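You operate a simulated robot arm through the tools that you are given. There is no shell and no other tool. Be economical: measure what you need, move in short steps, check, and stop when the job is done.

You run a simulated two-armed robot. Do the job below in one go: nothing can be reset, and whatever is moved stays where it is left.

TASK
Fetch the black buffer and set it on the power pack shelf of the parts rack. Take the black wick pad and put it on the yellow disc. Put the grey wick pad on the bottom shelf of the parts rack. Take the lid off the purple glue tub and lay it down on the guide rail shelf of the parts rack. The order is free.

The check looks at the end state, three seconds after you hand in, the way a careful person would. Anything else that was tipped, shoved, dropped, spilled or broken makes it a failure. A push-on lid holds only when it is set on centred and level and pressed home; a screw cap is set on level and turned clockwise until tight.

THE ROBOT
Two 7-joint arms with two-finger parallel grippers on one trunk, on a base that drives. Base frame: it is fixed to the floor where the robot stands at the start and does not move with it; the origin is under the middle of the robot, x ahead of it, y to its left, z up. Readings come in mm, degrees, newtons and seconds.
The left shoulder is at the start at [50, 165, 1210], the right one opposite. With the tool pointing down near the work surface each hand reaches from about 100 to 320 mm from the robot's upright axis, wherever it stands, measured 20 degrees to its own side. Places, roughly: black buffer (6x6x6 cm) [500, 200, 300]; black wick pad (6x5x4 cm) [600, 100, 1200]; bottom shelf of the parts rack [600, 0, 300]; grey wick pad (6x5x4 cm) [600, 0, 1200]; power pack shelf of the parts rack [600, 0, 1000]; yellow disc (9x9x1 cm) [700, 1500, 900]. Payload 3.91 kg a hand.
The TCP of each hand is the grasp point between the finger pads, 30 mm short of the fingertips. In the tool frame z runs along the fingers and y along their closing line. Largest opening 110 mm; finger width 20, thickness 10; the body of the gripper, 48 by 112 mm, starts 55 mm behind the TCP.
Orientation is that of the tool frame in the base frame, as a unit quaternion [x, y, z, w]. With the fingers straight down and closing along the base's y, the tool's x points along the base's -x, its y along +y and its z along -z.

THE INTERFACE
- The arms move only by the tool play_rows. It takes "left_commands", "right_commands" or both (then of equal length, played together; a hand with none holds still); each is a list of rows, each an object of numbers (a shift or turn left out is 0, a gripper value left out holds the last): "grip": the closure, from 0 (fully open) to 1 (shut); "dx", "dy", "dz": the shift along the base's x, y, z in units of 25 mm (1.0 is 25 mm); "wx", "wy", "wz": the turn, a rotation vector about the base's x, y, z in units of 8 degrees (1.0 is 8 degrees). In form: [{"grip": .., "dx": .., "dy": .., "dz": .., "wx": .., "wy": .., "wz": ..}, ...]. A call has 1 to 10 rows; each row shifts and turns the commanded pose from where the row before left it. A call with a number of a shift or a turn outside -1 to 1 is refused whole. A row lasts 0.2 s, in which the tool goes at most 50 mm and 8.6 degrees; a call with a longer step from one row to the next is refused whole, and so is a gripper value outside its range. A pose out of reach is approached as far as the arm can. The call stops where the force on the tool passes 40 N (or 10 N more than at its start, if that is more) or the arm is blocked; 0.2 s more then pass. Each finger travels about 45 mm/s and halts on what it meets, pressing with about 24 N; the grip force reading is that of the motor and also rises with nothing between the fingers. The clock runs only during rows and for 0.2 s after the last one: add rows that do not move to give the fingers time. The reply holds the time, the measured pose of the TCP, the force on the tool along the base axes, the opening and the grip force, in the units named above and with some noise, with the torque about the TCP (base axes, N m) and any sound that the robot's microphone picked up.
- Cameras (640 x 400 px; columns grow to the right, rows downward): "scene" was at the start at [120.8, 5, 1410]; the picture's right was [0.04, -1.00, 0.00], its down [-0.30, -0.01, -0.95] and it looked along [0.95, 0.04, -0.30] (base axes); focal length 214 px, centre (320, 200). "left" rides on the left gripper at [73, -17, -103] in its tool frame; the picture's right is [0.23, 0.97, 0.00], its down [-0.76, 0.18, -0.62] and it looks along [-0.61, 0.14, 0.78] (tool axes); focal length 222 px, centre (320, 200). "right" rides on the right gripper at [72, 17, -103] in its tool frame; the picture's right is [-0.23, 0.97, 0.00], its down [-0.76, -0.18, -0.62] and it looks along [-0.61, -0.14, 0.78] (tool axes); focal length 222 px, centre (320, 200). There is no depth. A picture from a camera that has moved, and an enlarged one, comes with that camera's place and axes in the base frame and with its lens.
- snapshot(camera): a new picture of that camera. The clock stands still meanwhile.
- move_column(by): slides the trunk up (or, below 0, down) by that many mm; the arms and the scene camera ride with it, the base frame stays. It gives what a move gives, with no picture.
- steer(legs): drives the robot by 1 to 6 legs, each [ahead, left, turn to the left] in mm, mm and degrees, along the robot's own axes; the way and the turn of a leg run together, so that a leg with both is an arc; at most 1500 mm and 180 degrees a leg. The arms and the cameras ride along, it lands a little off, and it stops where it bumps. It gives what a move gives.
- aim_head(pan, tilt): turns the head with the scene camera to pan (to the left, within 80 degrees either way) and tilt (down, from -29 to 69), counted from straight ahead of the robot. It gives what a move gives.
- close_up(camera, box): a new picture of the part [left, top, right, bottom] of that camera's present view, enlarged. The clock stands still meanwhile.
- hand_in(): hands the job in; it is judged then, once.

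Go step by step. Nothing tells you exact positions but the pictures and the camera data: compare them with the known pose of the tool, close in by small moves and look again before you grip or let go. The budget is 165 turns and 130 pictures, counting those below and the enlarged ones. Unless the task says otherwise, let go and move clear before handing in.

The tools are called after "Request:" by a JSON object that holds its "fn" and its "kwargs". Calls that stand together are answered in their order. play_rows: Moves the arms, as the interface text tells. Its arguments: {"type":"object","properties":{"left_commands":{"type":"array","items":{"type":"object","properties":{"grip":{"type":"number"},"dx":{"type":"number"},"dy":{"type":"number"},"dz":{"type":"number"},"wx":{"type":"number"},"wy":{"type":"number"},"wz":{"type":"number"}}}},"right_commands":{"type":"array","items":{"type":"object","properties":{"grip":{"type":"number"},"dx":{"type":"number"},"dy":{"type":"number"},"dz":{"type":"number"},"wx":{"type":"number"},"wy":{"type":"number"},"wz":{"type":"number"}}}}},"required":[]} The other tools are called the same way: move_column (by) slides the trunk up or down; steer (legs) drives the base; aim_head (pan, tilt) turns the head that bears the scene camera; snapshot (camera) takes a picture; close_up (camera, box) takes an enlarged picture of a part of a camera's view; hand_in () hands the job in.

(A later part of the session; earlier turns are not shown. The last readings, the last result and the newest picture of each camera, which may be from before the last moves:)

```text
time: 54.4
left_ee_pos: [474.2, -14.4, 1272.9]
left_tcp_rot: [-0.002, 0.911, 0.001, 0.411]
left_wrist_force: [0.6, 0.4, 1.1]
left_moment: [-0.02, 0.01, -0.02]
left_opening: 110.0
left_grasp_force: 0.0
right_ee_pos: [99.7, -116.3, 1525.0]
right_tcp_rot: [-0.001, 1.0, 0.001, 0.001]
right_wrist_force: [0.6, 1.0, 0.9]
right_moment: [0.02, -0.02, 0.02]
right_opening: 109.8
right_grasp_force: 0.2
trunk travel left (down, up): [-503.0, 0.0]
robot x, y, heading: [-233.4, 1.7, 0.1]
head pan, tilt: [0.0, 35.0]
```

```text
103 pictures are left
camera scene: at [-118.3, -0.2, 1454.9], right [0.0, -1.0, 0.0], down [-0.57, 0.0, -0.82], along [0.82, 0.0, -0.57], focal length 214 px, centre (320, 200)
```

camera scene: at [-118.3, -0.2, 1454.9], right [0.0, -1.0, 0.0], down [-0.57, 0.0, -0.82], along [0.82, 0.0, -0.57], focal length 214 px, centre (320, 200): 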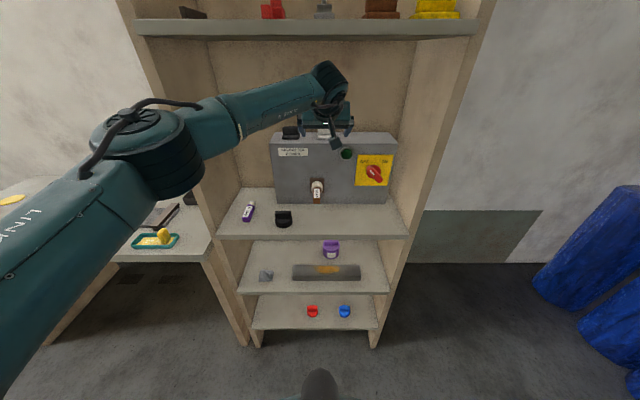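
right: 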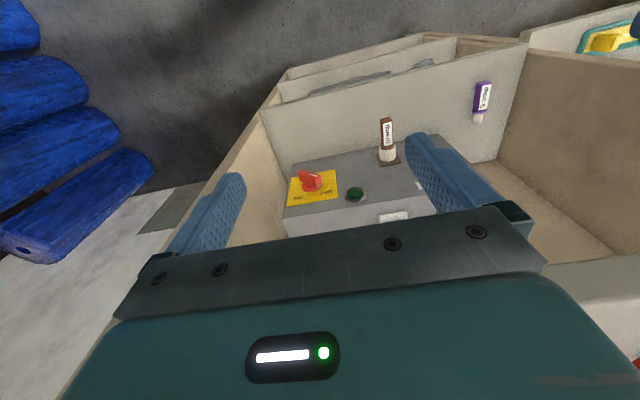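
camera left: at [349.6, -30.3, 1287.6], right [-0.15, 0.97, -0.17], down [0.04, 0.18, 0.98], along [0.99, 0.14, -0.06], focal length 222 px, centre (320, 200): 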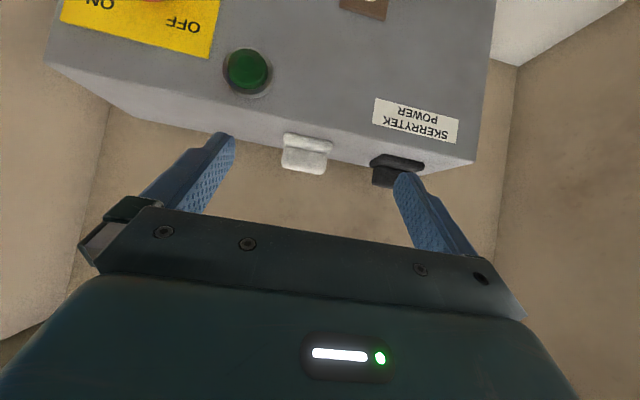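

Grey pad is at y≈-20, front at x≈597, base z≈1207. Extending over it.

Request:
{"fn": "play_rows", "kwargs": {"left_commands": [{"dx": 0.8, "dy": -0.25}, {"dx": 0.8}, {"dx": 0.8}, {"dx": 0.8}, {"dx": 0.8}, {}]}}

Request:
{"fn": "snapshot", "kwargs": {"camera": "left"}}

Request:
{"fn": "snapshot", "kwargs": {"camera": "scene"}}

```text
time: 55.8
left_ee_pos: [511.3, -8.4, 1264.8]
left_tcp_rot: [0.0, 0.911, -0.001, 0.412]
left_wrist_force: [-0.6, -0.5, -0.4]
left_moment: [-0.03, -0.03, -0.01]
left_opening: 110.3
left_grasp_force: 0.0
left hand out of reach, approached as far as the arm can: row 2, 3, 4, 5
right_ee_pos: [97.9, -114.5, 1524.8]
right_tcp_rot: [-0.001, 1.0, 0.001, 0.001]
right_wrist_force: [0.0, 0.5, 0.5]
right_moment: [0.01, -0.01, 0.01]
right_opening: 109.9
right_grasp_force: 0.1
trunk travel left (down, up): [-503.0, 0.0]
robot x, y, heading: [-235.4, -1.2, 0.3]
head pan, tilt: [0.0, 35.0]
```

```text
102 pictures are left
camera left: at [384.9, -24.8, 1279.4], right [-0.15, 0.97, -0.17], down [0.04, 0.18, 0.98], along [0.99, 0.14, -0.06], focal length 222 px, centre (320, 200)
```

left: 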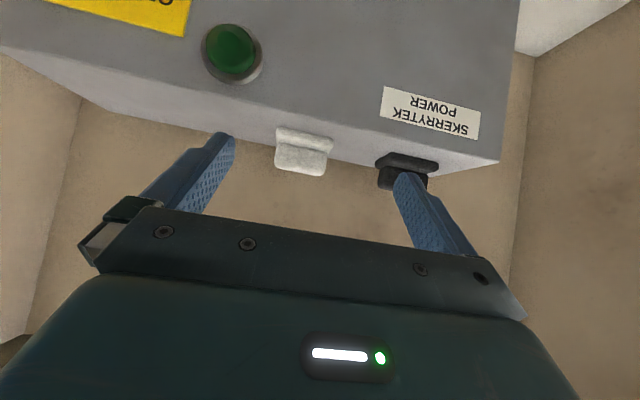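

```text
101 pictures are left
camera scene: at [-118.5, 0.2, 1454.9], right [0.0, -1.0, 0.0], down [-0.57, 0.0, -0.82], along [0.82, 0.0, -0.57], focal length 214 px, centre (320, 200)
```

scene: 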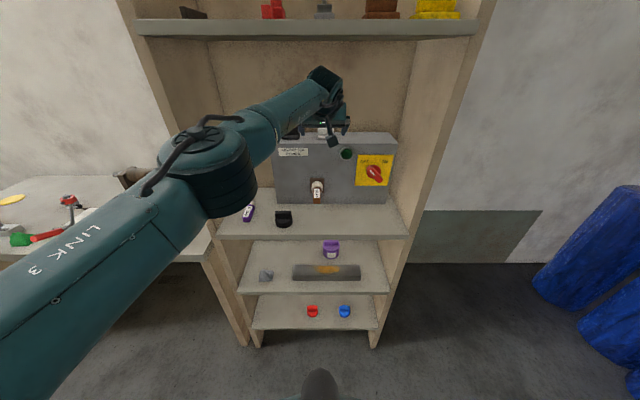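

The reach ends near 745 mm from the axis, so I'll pull the arm in slightly and drive closer.

Request:
{"fn": "play_rows", "kwargs": {"left_commands": [{"dx": -0.8, "dy": -0.25}, {"dx": -0.8, "dy": -0.23}, {}]}}

Request:
{"fn": "steer", "kwargs": {"legs": [[120, 0, 0]]}}

Request:
{"fn": "snapshot", "kwargs": {"camera": "left"}}

Request:
{"fn": "snapshot", "kwargs": {"camera": "scene"}}

```text
time: 56.6
left_ee_pos: [471.0, -19.4, 1265.7]
left_tcp_rot: [-0.001, 0.912, 0.0, 0.411]
left_wrist_force: [0.0, 0.7, -0.7]
left_moment: [0.01, 0.01, -0.03]
left_opening: 109.9
left_grasp_force: 0.1
right_ee_pos: [100.0, -114.7, 1526.1]
right_tcp_rot: [-0.001, 1.0, 0.001, 0.002]
right_wrist_force: [0.8, 0.5, -0.7]
right_moment: [0.01, 0.0, 0.0]
right_opening: 109.9
right_grasp_force: 0.1
trunk travel left (down, up): [-503.0, 0.0]
robot x, y, heading: [-234.3, -0.7, 0.1]
head pan, tilt: [0.0, 35.0]
```

```text
time: 57.8
left_ee_pos: [590.9, -20.3, 1265.1]
left_tcp_rot: [-0.001, 0.912, -0.001, 0.411]
left_wrist_force: [-0.3, -0.7, 0.0]
left_moment: [0.01, 0.01, 0.01]
left_opening: 110.0
left_grasp_force: 0.0
right_ee_pos: [219.9, -114.0, 1525.6]
right_tcp_rot: [-0.001, 1.0, 0.001, 0.001]
right_wrist_force: [-0.2, -0.3, -0.6]
right_moment: [-0.02, 0.01, -0.02]
right_opening: 110.1
right_grasp_force: 0.0
trunk travel left (down, up): [-503.0, 0.0]
robot x, y, heading: [-112.3, 3.7, 0.2]
head pan, tilt: [0.0, 35.0]
```

```text
100 pictures are left
camera left: at [465.0, -36.6, 1279.6], right [-0.15, 0.97, -0.17], down [0.04, 0.18, 0.98], along [0.99, 0.14, -0.06], focal length 222 px, centre (320, 200)
```

left: 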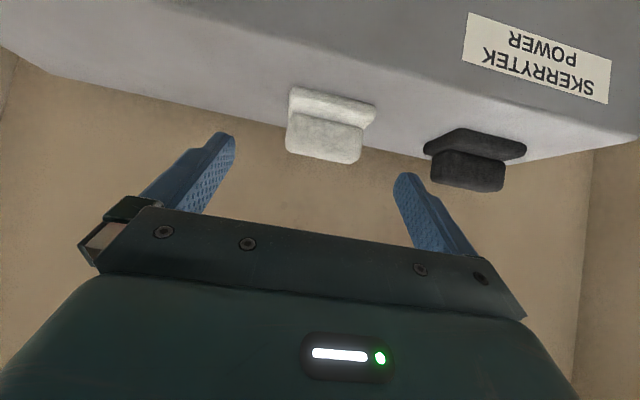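

```text
99 pictures are left
camera scene: at [1.1, 0.6, 1454.9], right [0.0, -1.0, 0.0], down [-0.57, 0.0, -0.82], along [0.82, 0.0, -0.57], focal length 214 px, centre (320, 200)
```

scene: 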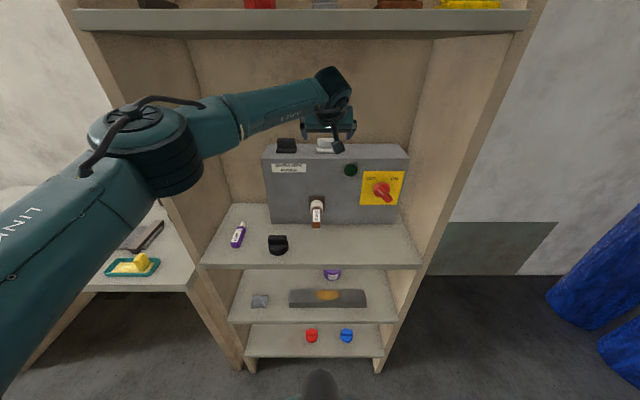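

Lined up in y. Moving in and down to grasp the grey pad (TCP ≈ 613, -20, 1238).

Request:
{"fn": "play_rows", "kwargs": {"left_commands": [{"dx": 0.45, "dz": -0.3}, {"dx": 0.45, "dz": -0.3}, {"dz": -0.3}, {"dz": -0.2}, {}]}}

Request:
{"fn": "snapshot", "kwargs": {"camera": "left"}}

```text
time: 59.0
left_ee_pos: [612.4, -21.8, 1237.4]
left_tcp_rot: [-0.001, 0.911, 0.0, 0.413]
left_wrist_force: [-0.3, 0.5, 1.3]
left_moment: [0.01, -0.04, 0.0]
left_opening: 110.2
left_grasp_force: 0.1
right_ee_pos: [218.4, -113.9, 1526.5]
right_tcp_rot: [-0.002, 1.0, 0.001, 0.001]
right_wrist_force: [-0.1, 0.1, 0.8]
right_moment: [0.0, -0.03, 0.0]
right_opening: 110.2
right_grasp_force: 0.0
trunk travel left (down, up): [-503.0, 0.0]
robot x, y, heading: [-113.3, -2.7, 0.4]
head pan, tilt: [0.0, 35.0]
```

```text
98 pictures are left
camera left: at [486.6, -37.3, 1252.1], right [-0.15, 0.97, -0.17], down [0.04, 0.18, 0.98], along [0.99, 0.14, -0.06], focal length 222 px, centre (320, 200)
```

left: 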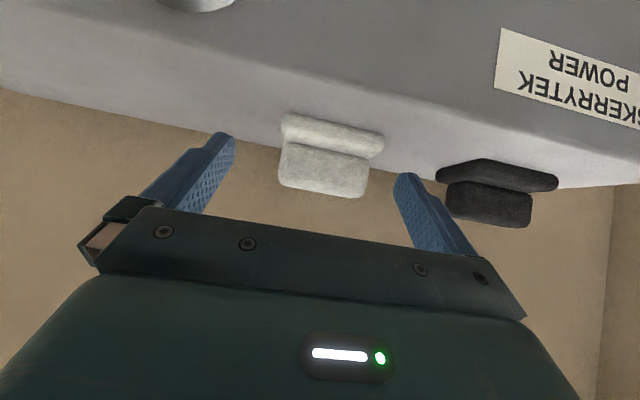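

The pad seems ~20 mm deeper than I assumed; advance a bit more before closing.

Request:
{"fn": "play_rows", "kwargs": {"left_commands": [{"dx": 0.4}, {"dx": 0.4, "dz": -0.1}, {}]}}

Request:
{"fn": "snapshot", "kwargs": {"camera": "left"}}

```text
time: 59.8
left_ee_pos: [628.9, -17.8, 1232.2]
left_tcp_rot: [-0.002, 0.911, 0.0, 0.412]
left_wrist_force: [-0.9, -0.4, -0.1]
left_moment: [0.02, 0.01, 0.01]
left_opening: 109.8
left_grasp_force: 0.1
left hand out of reach, approached as far as the arm can: row 2
right_ee_pos: [217.3, -113.6, 1525.7]
right_tcp_rot: [0.0, 1.0, 0.001, 0.0]
right_wrist_force: [-0.4, 0.0, 0.4]
right_moment: [0.02, 0.01, 0.02]
right_opening: 110.2
right_grasp_force: 0.2
trunk travel left (down, up): [-503.0, 0.0]
robot x, y, heading: [-111.9, 3.0, 0.4]
head pan, tilt: [0.0, 35.0]
```

```text
97 pictures are left
camera left: at [503.2, -33.9, 1246.8], right [-0.15, 0.97, -0.17], down [0.04, 0.18, 0.98], along [0.99, 0.14, -0.06], focal length 222 px, centre (320, 200)
```

left: 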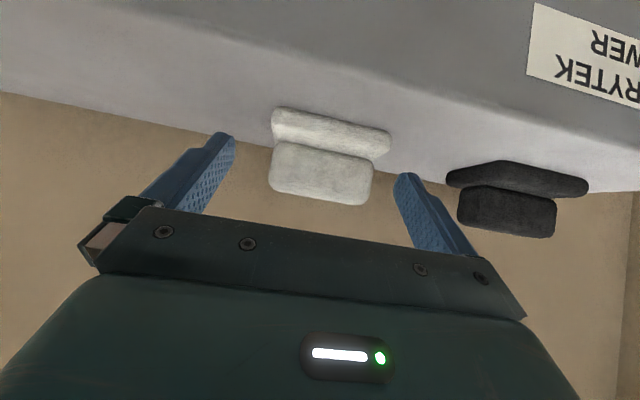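

Slab front is at ≈613, so the fingers now cover the pad well. Closing and lifting slightly.

Request:
{"fn": "play_rows", "kwargs": {"left_commands": [{"grip": 0.3}, {"grip": 0.6}, {"grip": 1}, {"grip": 1}, {"grip": 1}, {"grip": 1}]}}

Request:
{"fn": "play_rows", "kwargs": {"left_commands": [{"dz": 0.4}, {"dz": 0.4}, {}]}}

Request:
{"fn": "snapshot", "kwargs": {"camera": "left"}}

```text
time: 61.2
left_ee_pos: [629.0, -16.3, 1232.1]
left_tcp_rot: [-0.002, 0.911, 0.0, 0.411]
left_wrist_force: [0.1, -0.8, -0.3]
left_moment: [-0.03, 0.0, 0.02]
left_opening: 58.9
left_grasp_force: 23.8
right_ee_pos: [217.5, -114.4, 1525.3]
right_tcp_rot: [-0.001, 1.0, 0.0, 0.001]
right_wrist_force: [-0.5, 0.3, 0.0]
right_moment: [0.03, -0.03, 0.01]
right_opening: 109.8
right_grasp_force: 0.0
trunk travel left (down, up): [-503.0, 0.0]
robot x, y, heading: [-113.9, -0.6, 0.0]
head pan, tilt: [0.0, 35.0]
```

```text
time: 62.0
left_ee_pos: [629.0, -15.9, 1252.9]
left_tcp_rot: [-0.001, 0.911, 0.0, 0.412]
left_wrist_force: [0.0, 0.0, -0.7]
left_moment: [0.02, -0.02, 0.01]
left_opening: 58.7
left_grasp_force: 24.2
right_ee_pos: [217.4, -115.3, 1524.3]
right_tcp_rot: [0.0, 1.0, 0.002, 0.001]
right_wrist_force: [-0.5, -0.2, -0.5]
right_moment: [0.03, -0.02, 0.02]
right_opening: 109.8
right_grasp_force: 0.1
trunk travel left (down, up): [-503.0, 0.0]
robot x, y, heading: [-115.0, 0.4, -0.2]
head pan, tilt: [0.0, 35.0]
```

```text
96 pictures are left
camera left: at [502.8, -32.8, 1268.1], right [-0.15, 0.97, -0.17], down [0.04, 0.18, 0.98], along [0.99, 0.14, -0.06], focal length 222 px, centre (320, 200)
```

left: 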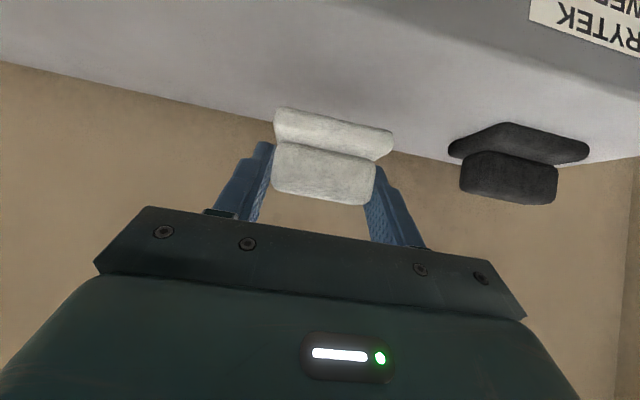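

Held. Backing out, lowering the trunk fully, and moving the hand to the bottom shelf's free left spot.

Request:
{"fn": "steer", "kwargs": {"legs": [[-320, 0, 0]]}}

Request:
{"fn": "move_column", "kwargs": {"by": -400}}

Request:
{"fn": "move_column", "kwargs": {"by": -103}}

Request:
{"fn": "play_rows", "kwargs": {"left_commands": [{"dz": -1, "dy": 1}, {"dz": -1, "dy": 1}, {"dz": -1, "dy": 1}, {"dz": -1, "dy": 1}, {"dz": -1, "dy": 1}, {"dz": -1, "dy": 1}, {"dz": -1, "dy": 1}, {"dz": -1, "dy": 1}, {"dz": -1, "dy": 1}, {"dz": -1}]}}

Request:
{"fn": "play_rows", "kwargs": {"left_commands": [{"dz": -1}, {"dz": -1}, {"dz": -1}, {"dz": -0.5}, {}]}}

```text
time: 64.2
left_ee_pos: [307.5, -14.3, 1253.9]
left_tcp_rot: [-0.002, 0.911, 0.0, 0.412]
left_wrist_force: [0.1, -0.4, -0.2]
left_moment: [0.02, -0.01, 0.03]
left_opening: 59.0
left_grasp_force: 23.6
right_ee_pos: [-102.2, -114.0, 1525.0]
right_tcp_rot: [-0.004, 1.0, 0.002, 0.001]
right_wrist_force: [-0.3, 0.1, 0.0]
right_moment: [0.03, 0.0, 0.0]
right_opening: 109.9
right_grasp_force: 0.1
trunk travel left (down, up): [-503.0, 0.0]
robot x, y, heading: [-435.1, -3.1, 0.4]
head pan, tilt: [0.0, 35.0]
```

```text
time: 68.0
left_ee_pos: [307.6, -15.8, 854.1]
left_tcp_rot: [-0.002, 0.911, 0.0, 0.412]
left_wrist_force: [-0.8, 0.1, -0.1]
left_moment: [-0.02, -0.05, -0.02]
left_opening: 58.9
left_grasp_force: 24.0
right_ee_pos: [-102.5, -115.1, 1124.6]
right_tcp_rot: [-0.003, 1.0, 0.0, 0.0]
right_wrist_force: [-0.7, 0.3, -0.3]
right_moment: [-0.01, 0.0, -0.01]
right_opening: 110.2
right_grasp_force: 0.1
trunk travel left (down, up): [-103.0, 400.0]
robot x, y, heading: [-440.1, -2.9, 0.4]
head pan, tilt: [0.0, 35.0]
```

```text
time: 69.4
left_ee_pos: [307.5, -14.4, 751.7]
left_tcp_rot: [-0.004, 0.911, 0.002, 0.412]
left_wrist_force: [0.0, -0.1, -0.9]
left_moment: [0.0, -0.02, -0.02]
left_opening: 58.8
left_grasp_force: 24.1
right_ee_pos: [-102.3, -114.3, 1022.7]
right_tcp_rot: [-0.004, 1.0, 0.001, 0.001]
right_wrist_force: [-0.3, -0.3, -0.8]
right_moment: [0.0, -0.02, 0.0]
right_opening: 110.1
right_grasp_force: 0.1
trunk travel left (down, up): [0.0, 503.0]
robot x, y, heading: [-434.8, 0.8, 0.4]
head pan, tilt: [0.0, 35.0]
```

```text
time: 71.6
left_ee_pos: [307.4, 208.9, 498.9]
left_tcp_rot: [-0.003, 0.912, 0.0, 0.411]
left_wrist_force: [0.2, -0.1, -0.2]
left_moment: [0.01, 0.0, 0.03]
left_opening: 58.7
left_grasp_force: 24.1
right_ee_pos: [-103.1, -113.7, 1022.3]
right_tcp_rot: [-0.003, 1.0, 0.001, 0.002]
right_wrist_force: [-0.4, 0.0, -0.5]
right_moment: [-0.02, -0.03, 0.01]
right_opening: 109.9
right_grasp_force: 0.1
trunk travel left (down, up): [0.0, 503.0]
robot x, y, heading: [-435.9, -3.8, 0.4]
head pan, tilt: [0.0, 35.0]
```

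```text
time: 72.8
left_ee_pos: [306.7, 209.7, 410.9]
left_tcp_rot: [-0.002, 0.912, 0.0, 0.411]
left_wrist_force: [-0.3, 0.3, -1.1]
left_moment: [-0.02, 0.0, -0.01]
left_opening: 58.9
left_grasp_force: 24.1
right_ee_pos: [-102.7, -114.1, 1021.0]
right_tcp_rot: [-0.003, 1.0, 0.002, 0.0]
right_wrist_force: [-0.6, -0.1, 0.0]
right_moment: [-0.02, -0.01, -0.03]
right_opening: 110.2
right_grasp_force: 0.1
trunk travel left (down, up): [0.0, 503.0]
robot x, y, heading: [-433.0, -4.2, 0.3]
head pan, tilt: [0.0, 35.0]
```

Request:
{"fn": "play_rows", "kwargs": {"left_commands": [{"dz": -0.8}, {"dz": -0.8}, {"dz": -0.8}, {}]}}

Request:
{"fn": "snapshot", "kwargs": {"camera": "left"}}

```text
time: 73.8
left_ee_pos: [300.4, 216.2, 378.5]
left_tcp_rot: [-0.003, 0.911, 0.0, 0.411]
left_wrist_force: [-1.1, 0.0, -0.4]
left_moment: [0.02, -0.01, -0.02]
left_opening: 58.9
left_grasp_force: 24.1
left hand out of reach, approached as far as the arm can: row 2, 3
right_ee_pos: [-103.3, -114.9, 1021.0]
right_tcp_rot: [-0.003, 1.0, 0.001, 0.001]
right_wrist_force: [-0.1, 0.3, -0.3]
right_moment: [0.04, -0.02, 0.01]
right_opening: 109.9
right_grasp_force: 0.0
trunk travel left (down, up): [0.0, 503.0]
robot x, y, heading: [-437.6, 2.7, 0.7]
head pan, tilt: [0.0, 35.0]
```

```text
95 pictures are left
camera left: at [174.7, 198.6, 392.8], right [-0.16, 0.97, -0.17], down [0.03, 0.18, 0.98], along [0.99, 0.15, -0.06], focal length 222 px, centre (320, 200)
```

left: 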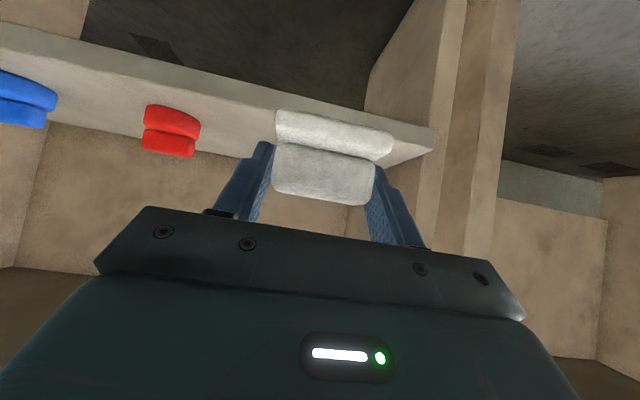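

Request:
{"fn": "play_rows", "kwargs": {"left_commands": [{"dx": -1}, {"dx": -1}, {"dz": -0.6}, {"dz": -0.6}, {"dz": -0.6}, {}]}}

```text
time: 75.2
left_ee_pos: [269.6, 211.4, 326.4]
left_tcp_rot: [-0.002, 0.912, 0.0, 0.41]
left_wrist_force: [-0.1, 0.3, -0.6]
left_moment: [0.0, -0.01, -0.01]
left_opening: 59.1
left_grasp_force: 24.1
left hand out of reach, approached as far as the arm can: row 1, 2
right_ee_pos: [-103.1, -113.2, 1022.0]
right_tcp_rot: [-0.003, 1.0, 0.001, 0.001]
right_wrist_force: [0.7, 0.7, -0.6]
right_moment: [-0.01, -0.01, 0.0]
right_opening: 109.7
right_grasp_force: 0.0
trunk travel left (down, up): [0.0, 503.0]
robot x, y, heading: [-436.2, -5.1, 0.3]
head pan, tilt: [0.0, 35.0]
```

It reaches 326 with that pull-in. Raise to ~358, drive in and check.

Request:
{"fn": "play_rows", "kwargs": {"left_commands": [{"dz": 0.6}, {"dz": 0.7}, {}]}}

Request:
{"fn": "steer", "kwargs": {"legs": [[205, 0, 0]]}}

Request:
{"fn": "snapshot", "kwargs": {"camera": "left"}}

Request:
{"fn": "play_rows", "kwargs": {"left_commands": [{"dz": -0.4}, {"dz": -0.3}, {}]}}

```text
time: 76.0
left_ee_pos: [270.1, 210.4, 357.5]
left_tcp_rot: [-0.003, 0.911, 0.001, 0.412]
left_wrist_force: [0.0, 0.5, -0.8]
left_moment: [0.02, 0.04, -0.01]
left_opening: 59.1
left_grasp_force: 23.9
right_ee_pos: [-101.7, -114.2, 1021.4]
right_tcp_rot: [-0.003, 1.0, 0.001, 0.001]
right_wrist_force: [-0.3, -0.5, 0.1]
right_moment: [0.0, -0.01, 0.0]
right_opening: 110.1
right_grasp_force: 0.0
trunk travel left (down, up): [0.0, 503.0]
robot x, y, heading: [-437.6, -3.0, 0.4]
head pan, tilt: [0.0, 35.0]
```

```text
time: 77.6
left_ee_pos: [475.4, 210.8, 357.3]
left_tcp_rot: [-0.002, 0.911, 0.001, 0.412]
left_wrist_force: [0.2, -0.3, -0.9]
left_moment: [-0.02, 0.03, 0.0]
left_opening: 58.9
left_grasp_force: 24.3
right_ee_pos: [101.4, -114.2, 1021.7]
right_tcp_rot: [-0.003, 1.0, 0.001, 0.001]
right_wrist_force: [-0.3, -0.5, 0.0]
right_moment: [-0.01, 0.02, 0.01]
right_opening: 110.0
right_grasp_force: 0.0
trunk travel left (down, up): [0.0, 503.0]
robot x, y, heading: [-234.1, -2.2, 0.5]
head pan, tilt: [0.0, 35.0]
```

```text
94 pictures are left
camera left: at [349.5, 193.5, 371.2], right [-0.15, 0.97, -0.17], down [0.03, 0.18, 0.98], along [0.99, 0.15, -0.06], focal length 222 px, centre (320, 200)
```

left: 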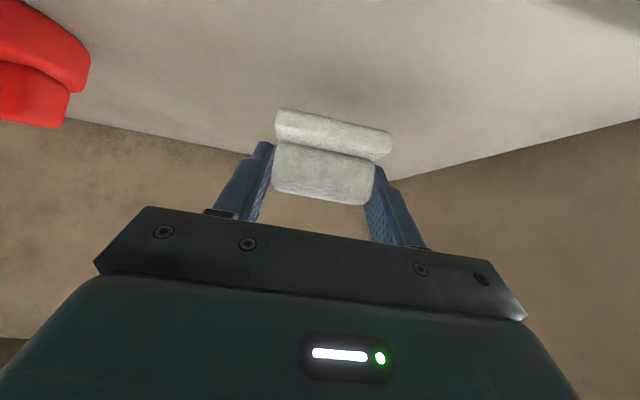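

```text
time: 78.4
left_ee_pos: [475.4, 210.1, 338.2]
left_tcp_rot: [-0.003, 0.911, 0.0, 0.412]
left_wrist_force: [0.0, 0.2, -0.5]
left_moment: [0.02, 0.0, 0.0]
left_opening: 59.0
left_grasp_force: 23.8
right_ee_pos: [102.4, -113.5, 1020.9]
right_tcp_rot: [-0.002, 1.0, 0.001, 0.001]
right_wrist_force: [0.2, 1.0, 0.1]
right_moment: [-0.02, -0.02, 0.01]
right_opening: 110.3
right_grasp_force: 0.1
trunk travel left (down, up): [0.0, 503.0]
robot x, y, heading: [-228.6, 0.8, 0.2]
head pan, tilt: [0.0, 35.0]
```

Request:
{"fn": "play_rows", "kwargs": {"left_commands": [{"dz": -0.1}, {"dz": -0.1}, {"dz": -0.1}, {}]}}

Request:
{"fn": "play_rows", "kwargs": {"left_commands": [{"dz": -0.08}, {"dz": -0.08}, {"dz": -0.08}, {}]}}

```text
time: 79.4
left_ee_pos: [474.9, 210.6, 331.9]
left_tcp_rot: [-0.002, 0.911, 0.0, 0.413]
left_wrist_force: [0.3, -0.2, 4.2]
left_moment: [0.09, -0.01, 0.04]
left_opening: 58.7
left_grasp_force: 23.5
right_ee_pos: [102.6, -114.3, 1022.6]
right_tcp_rot: [-0.002, 1.0, 0.001, 0.0]
right_wrist_force: [-0.3, 0.3, 0.2]
right_moment: [0.01, -0.02, 0.0]
right_opening: 110.3
right_grasp_force: 0.1
trunk travel left (down, up): [0.0, 503.0]
robot x, y, heading: [-232.9, -0.8, 0.2]
head pan, tilt: [0.0, 35.0]
```

```text
time: 80.4
left_ee_pos: [476.8, 210.5, 330.5]
left_tcp_rot: [-0.002, 0.909, 0.0, 0.416]
left_wrist_force: [-6.8, -1.6, 27.4]
left_moment: [-0.05, -0.2, -0.02]
left_opening: 59.1
left_grasp_force: 23.9
right_ee_pos: [100.4, -113.8, 1023.2]
right_tcp_rot: [-0.003, 1.0, 0.001, 0.003]
right_wrist_force: [-0.2, 0.3, 0.0]
right_moment: [-0.02, -0.03, 0.02]
right_opening: 110.1
right_grasp_force: 0.0
trunk travel left (down, up): [0.0, 503.0]
robot x, y, heading: [-232.0, -2.3, 0.1]
head pan, tilt: [0.0, 35.0]
```

Resting on the shelf. Release and lift.

Request:
{"fn": "play_rows", "kwargs": {"left_commands": [{"dz": 0.2}, {"grip": 0.15}, {"grip": 0.15}, {"grip": 0.15}, {"grip": 0.15}, {"dz": 0.5}, {"dz": 1}, {"dz": 0.8}, {}]}}

Request:
{"fn": "snapshot", "kwargs": {"camera": "left"}}

```text
time: 82.4
left_ee_pos: [475.0, 211.0, 388.1]
left_tcp_rot: [-0.003, 0.912, 0.001, 0.411]
left_wrist_force: [0.3, -1.1, 0.6]
left_moment: [0.02, 0.01, 0.01]
left_opening: 93.3
left_grasp_force: 0.0
right_ee_pos: [101.9, -114.0, 1022.7]
right_tcp_rot: [-0.002, 1.0, 0.0, 0.0]
right_wrist_force: [-0.8, 1.0, 0.0]
right_moment: [0.01, -0.03, 0.01]
right_opening: 109.9
right_grasp_force: 0.0
trunk travel left (down, up): [0.0, 503.0]
robot x, y, heading: [-228.6, 0.6, 0.3]
head pan, tilt: [0.0, 35.0]
```

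```text
93 pictures are left
camera left: at [349.1, 193.3, 402.7], right [-0.15, 0.97, -0.17], down [0.03, 0.18, 0.98], along [0.99, 0.15, -0.06], focal length 222 px, centre (320, 200)
```

left: 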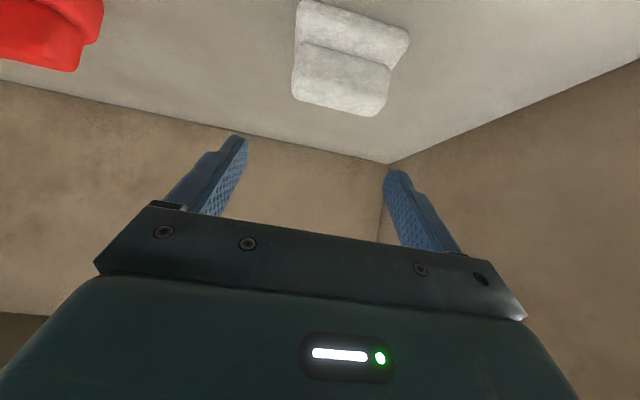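

Grey pad lies flat on the bottom shelf. Now the glue tub: back off, raise the trunk a little, and bring the right hand toward the guide rail shelf for a look.

Request:
{"fn": "steer", "kwargs": {"legs": [[-180, 0, -0.3]]}}

Request:
{"fn": "move_column", "kwargs": {"by": 150}}

Request:
{"fn": "play_rows", "kwargs": {"right_commands": [{"dz": -1, "dx": 1}, {"dz": -1, "dx": 1}, {"dz": -1, "dx": 1}, {"dz": -1, "dx": 1}, {"dz": -1, "dx": 1, "wy": -1}, {"dz": -1, "dx": 1, "wy": -1}, {"dz": -1, "dx": 1, "wy": -1}, {"dz": -1, "dx": 1, "wy": -1}, {"dz": -1, "dx": 1, "wy": -1}, {"dz": -1, "dx": 1, "wy": -1}]}}

Request:
{"fn": "play_rows", "kwargs": {"right_commands": [{"dz": -1, "dx": 1, "dy": 1}, {"dz": -1, "dx": 1, "dy": 1}, {"dz": -1, "dx": 1, "dy": 0.4}, {"dz": -1, "dx": 0.6}, {}]}}

Request:
{"fn": "snapshot", "kwargs": {"camera": "right"}}

Request:
{"fn": "snapshot", "kwargs": {"camera": "scene"}}

```text
time: 83.9
left_ee_pos: [297.3, 208.9, 386.9]
left_tcp_rot: [-0.001, 0.911, 0.0, 0.412]
left_wrist_force: [0.0, -0.3, -1.1]
left_moment: [0.0, 0.0, 0.0]
left_opening: 93.7
left_grasp_force: 0.1
right_ee_pos: [-75.3, -114.3, 1021.9]
right_tcp_rot: [-0.002, 1.0, 0.001, 0.001]
right_wrist_force: [0.3, 0.3, -0.6]
right_moment: [0.02, 0.0, -0.01]
right_opening: 110.3
right_grasp_force: 0.0
trunk travel left (down, up): [0.0, 503.0]
robot x, y, heading: [-408.3, -4.9, 0.3]
head pan, tilt: [0.0, 35.0]
```

```text
time: 85.6
left_ee_pos: [297.9, 209.4, 537.5]
left_tcp_rot: [-0.001, 0.911, 0.0, 0.412]
left_wrist_force: [0.4, 0.0, -0.6]
left_moment: [-0.02, 0.01, 0.0]
left_opening: 93.6
left_grasp_force: 0.2
right_ee_pos: [-75.1, -115.3, 1171.0]
right_tcp_rot: [-0.002, 1.0, 0.0, 0.0]
right_wrist_force: [-0.9, -1.0, -0.3]
right_moment: [0.02, -0.02, -0.01]
right_opening: 110.2
right_grasp_force: 0.1
trunk travel left (down, up): [-150.0, 353.0]
robot x, y, heading: [-407.5, -0.7, 0.2]
head pan, tilt: [0.0, 35.0]
```

```text
time: 87.8
left_ee_pos: [297.5, 207.9, 538.1]
left_tcp_rot: [-0.001, 0.912, -0.001, 0.411]
left_wrist_force: [0.2, 0.2, -0.1]
left_moment: [-0.01, 0.01, 0.02]
left_opening: 93.2
left_grasp_force: 0.2
right_ee_pos: [173.2, -114.2, 923.3]
right_tcp_rot: [-0.002, 0.913, 0.0, 0.408]
right_wrist_force: [0.0, 0.4, 0.0]
right_moment: [-0.02, 0.01, 0.01]
right_opening: 110.1
right_grasp_force: 0.0
trunk travel left (down, up): [-150.0, 353.0]
robot x, y, heading: [-407.6, -1.5, 0.2]
head pan, tilt: [0.0, 35.0]
```

```text
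time: 89.0
left_ee_pos: [297.0, 208.7, 538.2]
left_tcp_rot: [-0.001, 0.911, -0.001, 0.412]
left_wrist_force: [0.6, 0.4, -0.5]
left_moment: [0.03, 0.0, -0.01]
left_opening: 93.4
left_grasp_force: 0.1
right_ee_pos: [262.8, -55.7, 821.7]
right_tcp_rot: [-0.002, 0.913, 0.0, 0.407]
right_wrist_force: [-1.0, -0.2, 0.3]
right_moment: [0.0, -0.02, -0.01]
right_opening: 110.2
right_grasp_force: 0.2
trunk travel left (down, up): [-150.0, 353.0]
robot x, y, heading: [-408.1, -3.0, 0.0]
head pan, tilt: [0.0, 35.0]
```

```text
92 pictures are left
camera right: at [138.2, -39.0, 836.2], right [0.15, 0.97, 0.17], down [0.05, -0.18, 0.98], along [0.99, -0.14, -0.07], focal length 222 px, centre (320, 200)
```

right: 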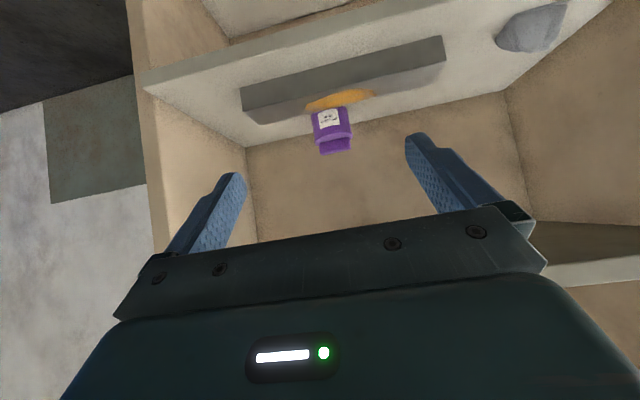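

```text
91 pictures are left
camera scene: at [-293.3, -0.1, 1102.1], right [0.0, -1.0, 0.0], down [-0.57, 0.0, -0.82], along [0.82, 0.0, -0.57], focal length 214 px, centre (320, 200)
```

scene: 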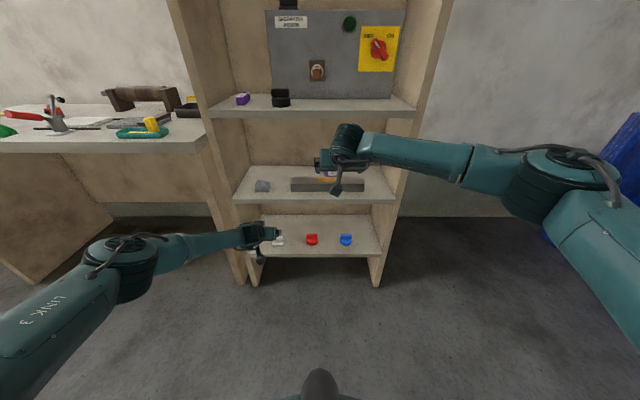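

I'll pull the left hand back out of the way and take a close look at the tub.

Request:
{"fn": "play_rows", "kwargs": {"left_commands": [{"dx": -1}, {"dx": -1, "wy": 1}, {"dx": -1, "wy": 1}, {"dx": -1, "wy": 1}, {"dx": -1, "wy": 1}, {"dx": -1, "wy": 1}, {"dx": -1, "wy": 1}, {"dx": -1}, {"dx": -1}, {"dx": -1}]}}

Request:
{"fn": "steer", "kwargs": {"legs": [[170, 0, 0]]}}

Request:
{"fn": "snapshot", "kwargs": {"camera": "right"}}

Request:
{"fn": "close_up", "kwargs": {"camera": "right", "box": [200, 0, 440, 150]}}

```text
time: 91.2
left_ee_pos: [46.4, 207.2, 538.6]
left_tcp_rot: [-0.002, 1.0, 0.0, 0.005]
left_wrist_force: [0.1, -0.5, -0.6]
left_moment: [0.03, -0.02, -0.03]
left_opening: 93.3
left_grasp_force: 0.0
right_ee_pos: [263.2, -55.1, 822.6]
right_tcp_rot: [-0.002, 0.913, 0.0, 0.408]
right_wrist_force: [0.5, -0.4, 0.4]
right_moment: [0.02, 0.02, -0.02]
right_opening: 109.8
right_grasp_force: 0.0
trunk travel left (down, up): [-150.0, 353.0]
robot x, y, heading: [-408.4, -2.1, 0.2]
head pan, tilt: [0.0, 35.0]
```

```text
time: 92.7
left_ee_pos: [216.9, 207.0, 539.0]
left_tcp_rot: [-0.001, 1.0, 0.001, 0.006]
left_wrist_force: [-0.1, -0.1, 0.3]
left_moment: [-0.03, 0.03, 0.02]
left_opening: 93.6
left_grasp_force: 0.1
right_ee_pos: [431.4, -54.8, 822.0]
right_tcp_rot: [-0.001, 0.913, -0.001, 0.408]
right_wrist_force: [0.1, -0.3, 0.5]
right_moment: [-0.04, 0.01, 0.01]
right_opening: 110.1
right_grasp_force: 0.1
trunk travel left (down, up): [-150.0, 353.0]
robot x, y, heading: [-238.7, -1.9, 0.3]
head pan, tilt: [0.0, 35.0]
```

```text
90 pictures are left
camera right: at [307.1, -39.2, 836.8], right [0.15, 0.97, 0.17], down [0.05, -0.18, 0.98], along [0.99, -0.14, -0.07], focal length 222 px, centre (320, 200)
```

right: 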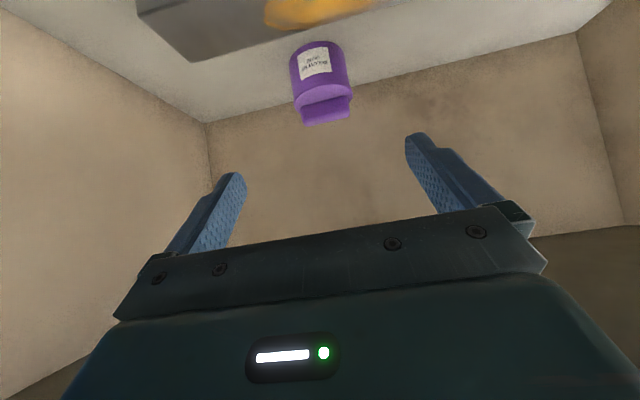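

```text
2.67 times, centred on (320, 75) of right
camera zoom: at [307.1, -39.2, 836.8], right [0.15, 0.97, 0.17], down [0.05, -0.18, 0.98], along [0.99, -0.14, -0.07], focal length 592 px, centre (320, 533)
```

zoom: 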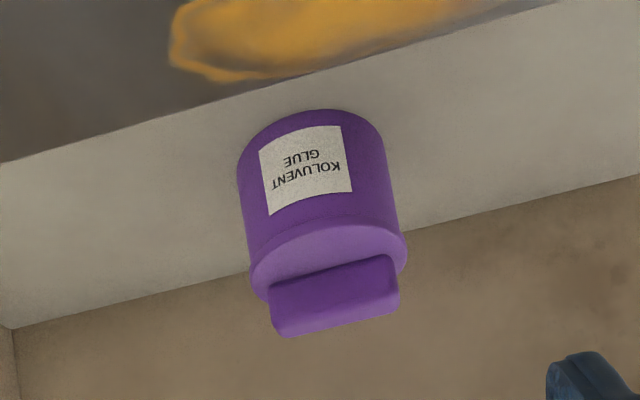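

The tub stands at about (622, -54) with a fin-handled push-on lid, top ≈676, fin to ≈700. I'll lower the right hand to fin level and drive in over the rail.

Request:
{"fn": "play_rows", "kwargs": {"right_commands": [{"dz": -1}, {"dz": -1}, {"dz": -1}, {"dz": -0.9}, {"dx": 0.6}, {}]}}

Request:
{"fn": "steer", "kwargs": {"legs": [[120, 0, 0]]}}

Request:
{"fn": "snapshot", "kwargs": {"camera": "right"}}

Request:
{"fn": "snapshot", "kwargs": {"camera": "scene"}}

```text
time: 94.1
left_ee_pos: [216.0, 206.7, 538.6]
left_tcp_rot: [-0.001, 1.0, 0.001, 0.005]
left_wrist_force: [0.1, 0.4, 0.4]
left_moment: [-0.03, 0.05, -0.03]
left_opening: 93.6
left_grasp_force: 0.0
right_ee_pos: [447.6, -56.7, 721.9]
right_tcp_rot: [-0.001, 0.913, 0.0, 0.408]
right_wrist_force: [0.4, 0.6, 0.2]
right_moment: [-0.05, 0.01, 0.01]
right_opening: 110.0
right_grasp_force: 0.2
trunk travel left (down, up): [-150.0, 353.0]
robot x, y, heading: [-240.6, 0.7, 0.3]
head pan, tilt: [0.0, 35.0]
```

```text
time: 95.3
left_ee_pos: [337.6, 206.7, 537.5]
left_tcp_rot: [0.0, 1.0, 0.001, 0.005]
left_wrist_force: [0.4, 1.4, -0.3]
left_moment: [0.0, 0.0, 0.0]
left_opening: 93.3
left_grasp_force: 0.1
right_ee_pos: [568.0, -54.9, 723.7]
right_tcp_rot: [-0.001, 0.913, -0.001, 0.407]
right_wrist_force: [0.0, -0.3, 0.5]
right_moment: [0.03, -0.02, 0.0]
right_opening: 110.1
right_grasp_force: 0.0
trunk travel left (down, up): [-150.0, 353.0]
robot x, y, heading: [-117.5, -1.3, 0.1]
head pan, tilt: [0.0, 35.0]
```

```text
88 pictures are left
camera right: at [442.3, -40.1, 738.3], right [0.15, 0.97, 0.17], down [0.04, -0.18, 0.98], along [0.99, -0.14, -0.07], focal length 222 px, centre (320, 200)
```

right: 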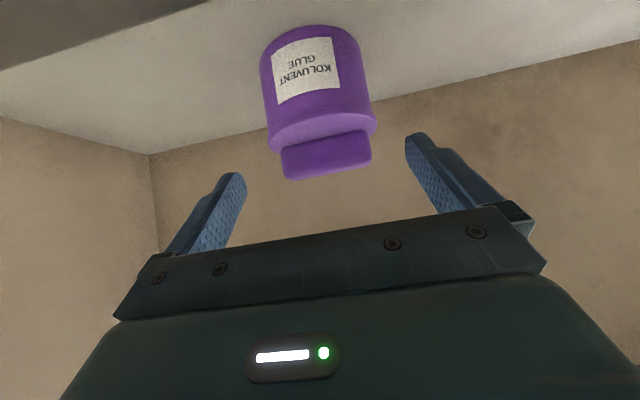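

```text
87 pictures are left
camera scene: at [-3.7, 0.3, 1102.0], right [0.0, -1.0, 0.0], down [-0.57, 0.0, -0.82], along [0.82, 0.0, -0.57], focal length 214 px, centre (320, 200)
```

scene: 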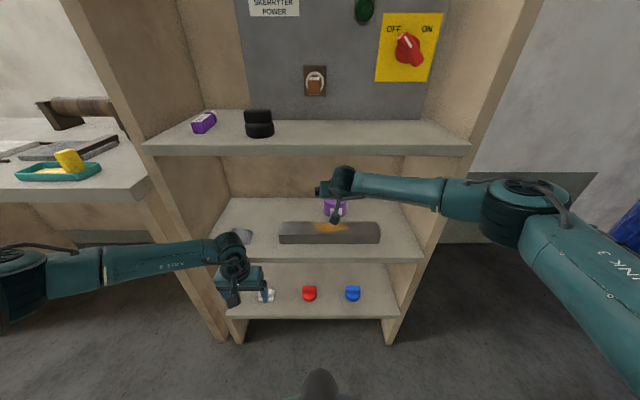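

Fin spans x≈608–637, z≈685–702, about 70 mm wide. I'll tuck the left hand back and bring the right hand onto the fin.

Request:
{"fn": "play_rows", "kwargs": {"left_commands": [{"dx": -1}, {"dx": -1}, {"dx": -1}, {}], "right_commands": [{"dz": -0.3}, {"dz": -0.3}, {"dx": 0.5}, {}]}}

Request:
{"fn": "steer", "kwargs": {"legs": [[30, 0, 0]]}}

Request:
{"fn": "snapshot", "kwargs": {"camera": "right"}}

```text
time: 96.3
left_ee_pos: [262.2, 207.4, 538.6]
left_tcp_rot: [0.001, 1.0, 0.0, 0.005]
left_wrist_force: [0.8, -0.5, 0.8]
left_moment: [-0.02, 0.02, 0.0]
left_opening: 93.6
left_grasp_force: 0.0
right_ee_pos: [580.6, -55.8, 708.4]
right_tcp_rot: [-0.001, 0.913, 0.0, 0.407]
right_wrist_force: [-0.8, 0.0, 0.6]
right_moment: [0.04, 0.01, -0.03]
right_opening: 110.3
right_grasp_force: 0.1
trunk travel left (down, up): [-150.0, 353.0]
robot x, y, heading: [-119.4, -0.5, 0.1]
head pan, tilt: [0.0, 35.0]
```

```text
time: 97.2
left_ee_pos: [292.5, 207.3, 537.4]
left_tcp_rot: [-0.001, 1.0, 0.001, 0.005]
left_wrist_force: [0.6, -0.4, 0.6]
left_moment: [-0.01, 0.0, -0.02]
left_opening: 93.3
left_grasp_force: 0.1
right_ee_pos: [610.3, -57.1, 708.5]
right_tcp_rot: [-0.002, 0.913, 0.001, 0.407]
right_wrist_force: [-0.5, 0.6, -0.4]
right_moment: [-0.05, -0.01, 0.02]
right_opening: 109.7
right_grasp_force: 0.1
trunk travel left (down, up): [-150.0, 353.0]
robot x, y, heading: [-87.6, -1.3, -0.2]
head pan, tilt: [0.0, 35.0]
```

```text
86 pictures are left
camera right: at [485.0, -40.0, 723.0], right [0.15, 0.97, 0.17], down [0.04, -0.18, 0.98], along [0.99, -0.14, -0.07], focal length 222 px, centre (320, 200)
```

right: 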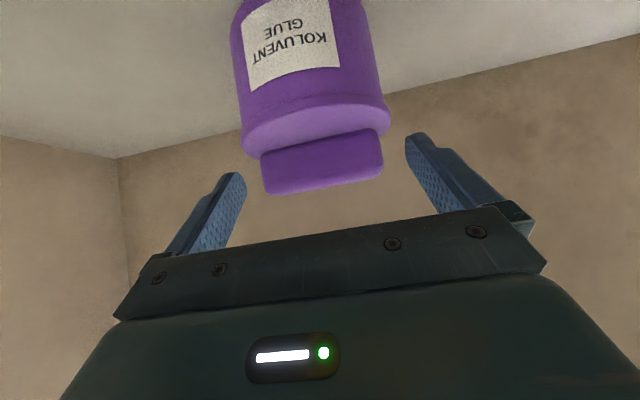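

Request:
{"fn": "play_rows", "kwargs": {"right_commands": [{"dz": -0.2, "dy": 0.2}, {"grip": 0.3}, {"grip": 0.6}, {"grip": 1}, {"grip": 1}, {"grip": 1}, {"grip": 1}]}}

Request:
{"fn": "snapshot", "kwargs": {"camera": "right"}}

```text
time: 98.8
left_ee_pos: [292.0, 208.3, 538.7]
left_tcp_rot: [-0.001, 1.0, 0.0, 0.005]
left_wrist_force: [-0.1, -0.5, -0.9]
left_moment: [-0.02, 0.0, 0.0]
left_opening: 93.5
left_grasp_force: 0.1
right_ee_pos: [609.2, -51.8, 702.9]
right_tcp_rot: [-0.002, 0.913, 0.0, 0.408]
right_wrist_force: [-0.4, -0.8, 0.0]
right_moment: [0.0, -0.02, 0.03]
right_opening: 77.4
right_grasp_force: 24.1
trunk travel left (down, up): [-150.0, 353.0]
robot x, y, heading: [-90.3, -0.7, -0.0]
head pan, tilt: [0.0, 35.0]
heard: snap
```

```text
85 pictures are left
camera right: at [484.3, -34.9, 718.0], right [0.15, 0.97, 0.17], down [0.04, -0.18, 0.98], along [0.99, -0.14, -0.07], focal length 222 px, centre (320, 200)
```

right: 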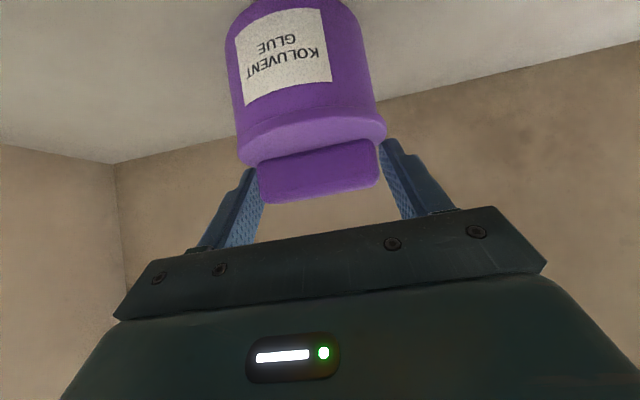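

Grip closed at 77 mm with a snap sound. Pull up gently and look.

Request:
{"fn": "play_rows", "kwargs": {"right_commands": [{"dz": 0.2}, {"dz": 0.2}, {"dz": 0.2}, {"dz": 0.2}, {}]}}

Request:
{"fn": "snapshot", "kwargs": {"camera": "right"}}

```text
time: 100.0
left_ee_pos: [292.2, 207.4, 538.0]
left_tcp_rot: [0.001, 1.0, 0.001, 0.006]
left_wrist_force: [0.0, 0.2, -0.4]
left_moment: [0.01, -0.03, 0.01]
left_opening: 93.6
left_grasp_force: 0.1
right_ee_pos: [609.0, -51.2, 723.9]
right_tcp_rot: [-0.001, 0.913, 0.0, 0.407]
right_wrist_force: [0.0, -0.6, -0.1]
right_moment: [-0.01, 0.02, 0.0]
right_opening: 76.9
right_grasp_force: 23.8
trunk travel left (down, up): [-150.0, 353.0]
robot x, y, heading: [-88.4, -0.5, 0.2]
head pan, tilt: [0.0, 35.0]
```

```text
84 pictures are left
camera right: at [484.9, -35.3, 738.1], right [0.15, 0.97, 0.17], down [0.05, -0.18, 0.98], along [0.99, -0.14, -0.07], focal length 222 px, centre (320, 200)
```

right: 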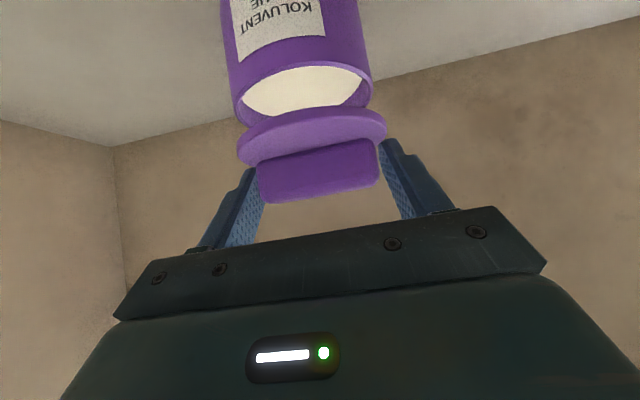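

The lid came off cleanly. I'll carry it to the right behind the rail's end (≈ y -165), standing a bit further back so the forearm clears the rack side.

Request:
{"fn": "play_rows", "kwargs": {"right_commands": [{"dz": 0.3}, {}]}}

Request:
{"fn": "steer", "kwargs": {"legs": [[-35, 0, 0]]}}

Request:
{"fn": "play_rows", "kwargs": {"right_commands": [{"dy": -0.8}, {"dy": -0.8, "dx": 0.2}, {"dy": -0.8, "dx": 0.3}, {"dy": -0.8, "dx": 0.3}, {"dy": -0.8, "dx": 0.3}, {"dy": -0.5, "dx": 0.3}, {}]}}

Request:
{"fn": "snapshot", "kwargs": {"camera": "right"}}

Request:
{"fn": "snapshot", "kwargs": {"camera": "scene"}}

```text
time: 100.6
left_ee_pos: [291.6, 208.4, 538.0]
left_tcp_rot: [-0.001, 1.0, 0.002, 0.005]
left_wrist_force: [0.7, -0.3, -0.5]
left_moment: [-0.01, 0.0, 0.04]
left_opening: 93.4
left_grasp_force: 0.1
right_ee_pos: [609.6, -51.7, 731.3]
right_tcp_rot: [0.0, 0.913, -0.001, 0.408]
right_wrist_force: [-0.2, 0.9, -0.7]
right_moment: [0.01, -0.01, 0.03]
right_opening: 77.1
right_grasp_force: 23.6
trunk travel left (down, up): [-150.0, 353.0]
robot x, y, heading: [-89.9, -1.5, -0.2]
head pan, tilt: [0.0, 35.0]
```

```text
time: 101.4
left_ee_pos: [258.5, 208.3, 537.8]
left_tcp_rot: [0.0, 1.0, 0.001, 0.004]
left_wrist_force: [-0.4, -0.2, 0.7]
left_moment: [-0.03, 0.02, 0.02]
left_opening: 93.6
left_grasp_force: 0.0
right_ee_pos: [574.4, -50.0, 731.6]
right_tcp_rot: [-0.001, 0.913, -0.001, 0.407]
right_wrist_force: [0.0, 0.2, -0.6]
right_moment: [-0.02, 0.04, -0.02]
right_opening: 76.6
right_grasp_force: 23.8
trunk travel left (down, up): [-150.0, 353.0]
robot x, y, heading: [-123.7, -0.8, -0.0]
head pan, tilt: [0.0, 35.0]
```

```text
time: 103.0
left_ee_pos: [258.1, 207.7, 537.9]
left_tcp_rot: [0.001, 1.0, 0.001, 0.006]
left_wrist_force: [-0.9, -0.2, -0.7]
left_moment: [0.0, -0.01, 0.02]
left_opening: 93.5
left_grasp_force: 0.1
right_ee_pos: [611.1, -164.0, 729.6]
right_tcp_rot: [-0.001, 0.913, 0.0, 0.408]
right_wrist_force: [-0.1, -0.4, -0.4]
right_moment: [0.0, -0.01, 0.01]
right_opening: 76.2
right_grasp_force: 23.6
trunk travel left (down, up): [-150.0, 353.0]
robot x, y, heading: [-124.3, -0.5, 0.1]
head pan, tilt: [0.0, 35.0]
```

```text
83 pictures are left
camera right: at [485.7, -148.0, 745.7], right [0.15, 0.97, 0.17], down [0.05, -0.18, 0.98], along [0.99, -0.14, -0.07], focal length 222 px, centre (320, 200)
```

right: 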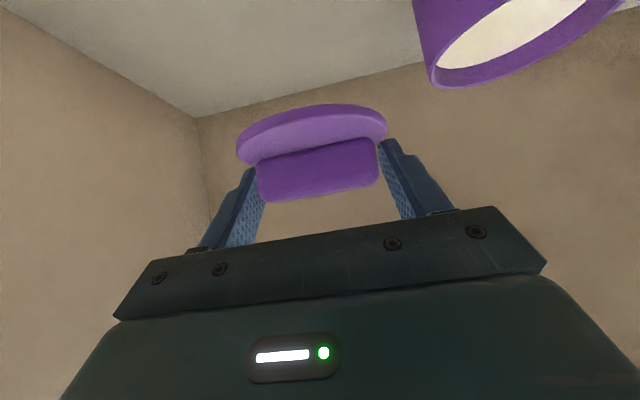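

```text
82 pictures are left
camera scene: at [-8.2, 0.3, 1102.1], right [0.0, -1.0, 0.0], down [-0.57, 0.0, -0.82], along [0.82, 0.0, -0.57], focal length 214 px, centre (320, 200)
```

scene: 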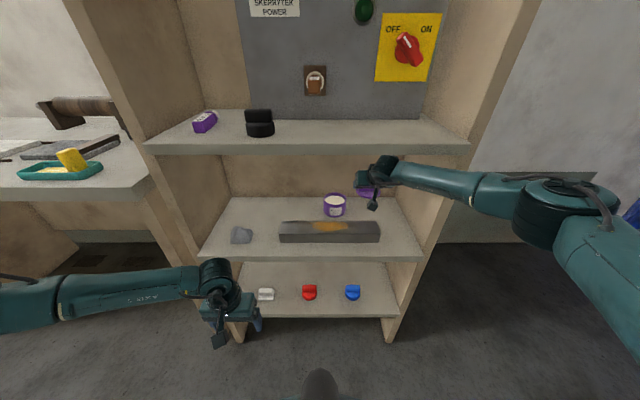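

Lower with the hand pitched steeper (to keep the wrist camera above the rail).

Request:
{"fn": "play_rows", "kwargs": {"right_commands": [{"dz": -0.6}, {"dz": -0.6, "wy": 0.5}, {"dz": -0.6, "wy": 0.5}, {"dz": -0.5, "wy": 0.5}, {}]}}

Request:
{"fn": "snapshot", "kwargs": {"camera": "right"}}

Request:
{"fn": "close_up", "kwargs": {"camera": "scene", "box": [280, 130, 440, 230]}}

```text
time: 104.2
left_ee_pos: [257.1, 207.7, 538.8]
left_tcp_rot: [0.001, 1.0, 0.001, 0.006]
left_wrist_force: [-0.8, 0.0, 0.0]
left_moment: [0.01, 0.01, 0.02]
left_opening: 93.5
left_grasp_force: 0.1
right_ee_pos: [611.6, -163.6, 672.6]
right_tcp_rot: [-0.001, 0.951, 0.001, 0.309]
right_wrist_force: [-0.7, -0.4, -1.3]
right_moment: [-0.03, 0.03, -0.01]
right_opening: 76.2
right_grasp_force: 24.1
trunk travel left (down, up): [-150.0, 353.0]
robot x, y, heading: [-124.2, 0.6, 0.2]
head pan, tilt: [0.0, 35.0]
```

```text
81 pictures are left
camera right: at [492.0, -147.5, 714.1], right [0.18, 0.97, 0.13], down [0.25, -0.18, 0.95], along [0.95, -0.14, -0.28], focal length 222 px, centre (320, 200)
```

right: 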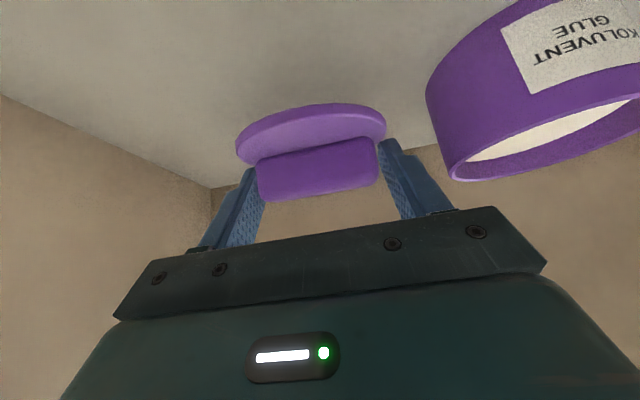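

```text
4.00 times, centred on (360, 180) of scene
camera zoom: at [-8.2, 0.3, 1102.0], right [0.0, -1.0, 0.0], down [-0.57, 0.0, -0.82], along [0.82, 0.0, -0.57], focal length 858 px, centre (160, 280)
```

zoom: 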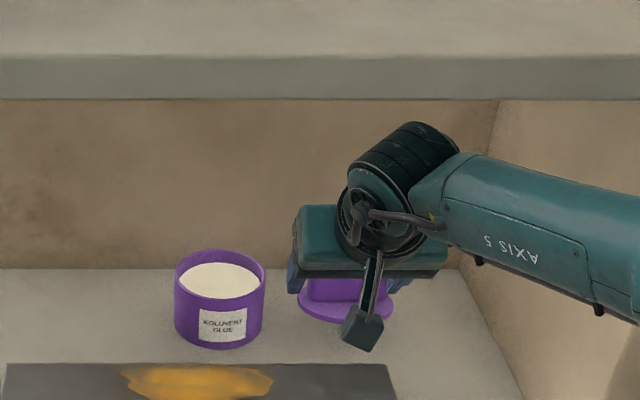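

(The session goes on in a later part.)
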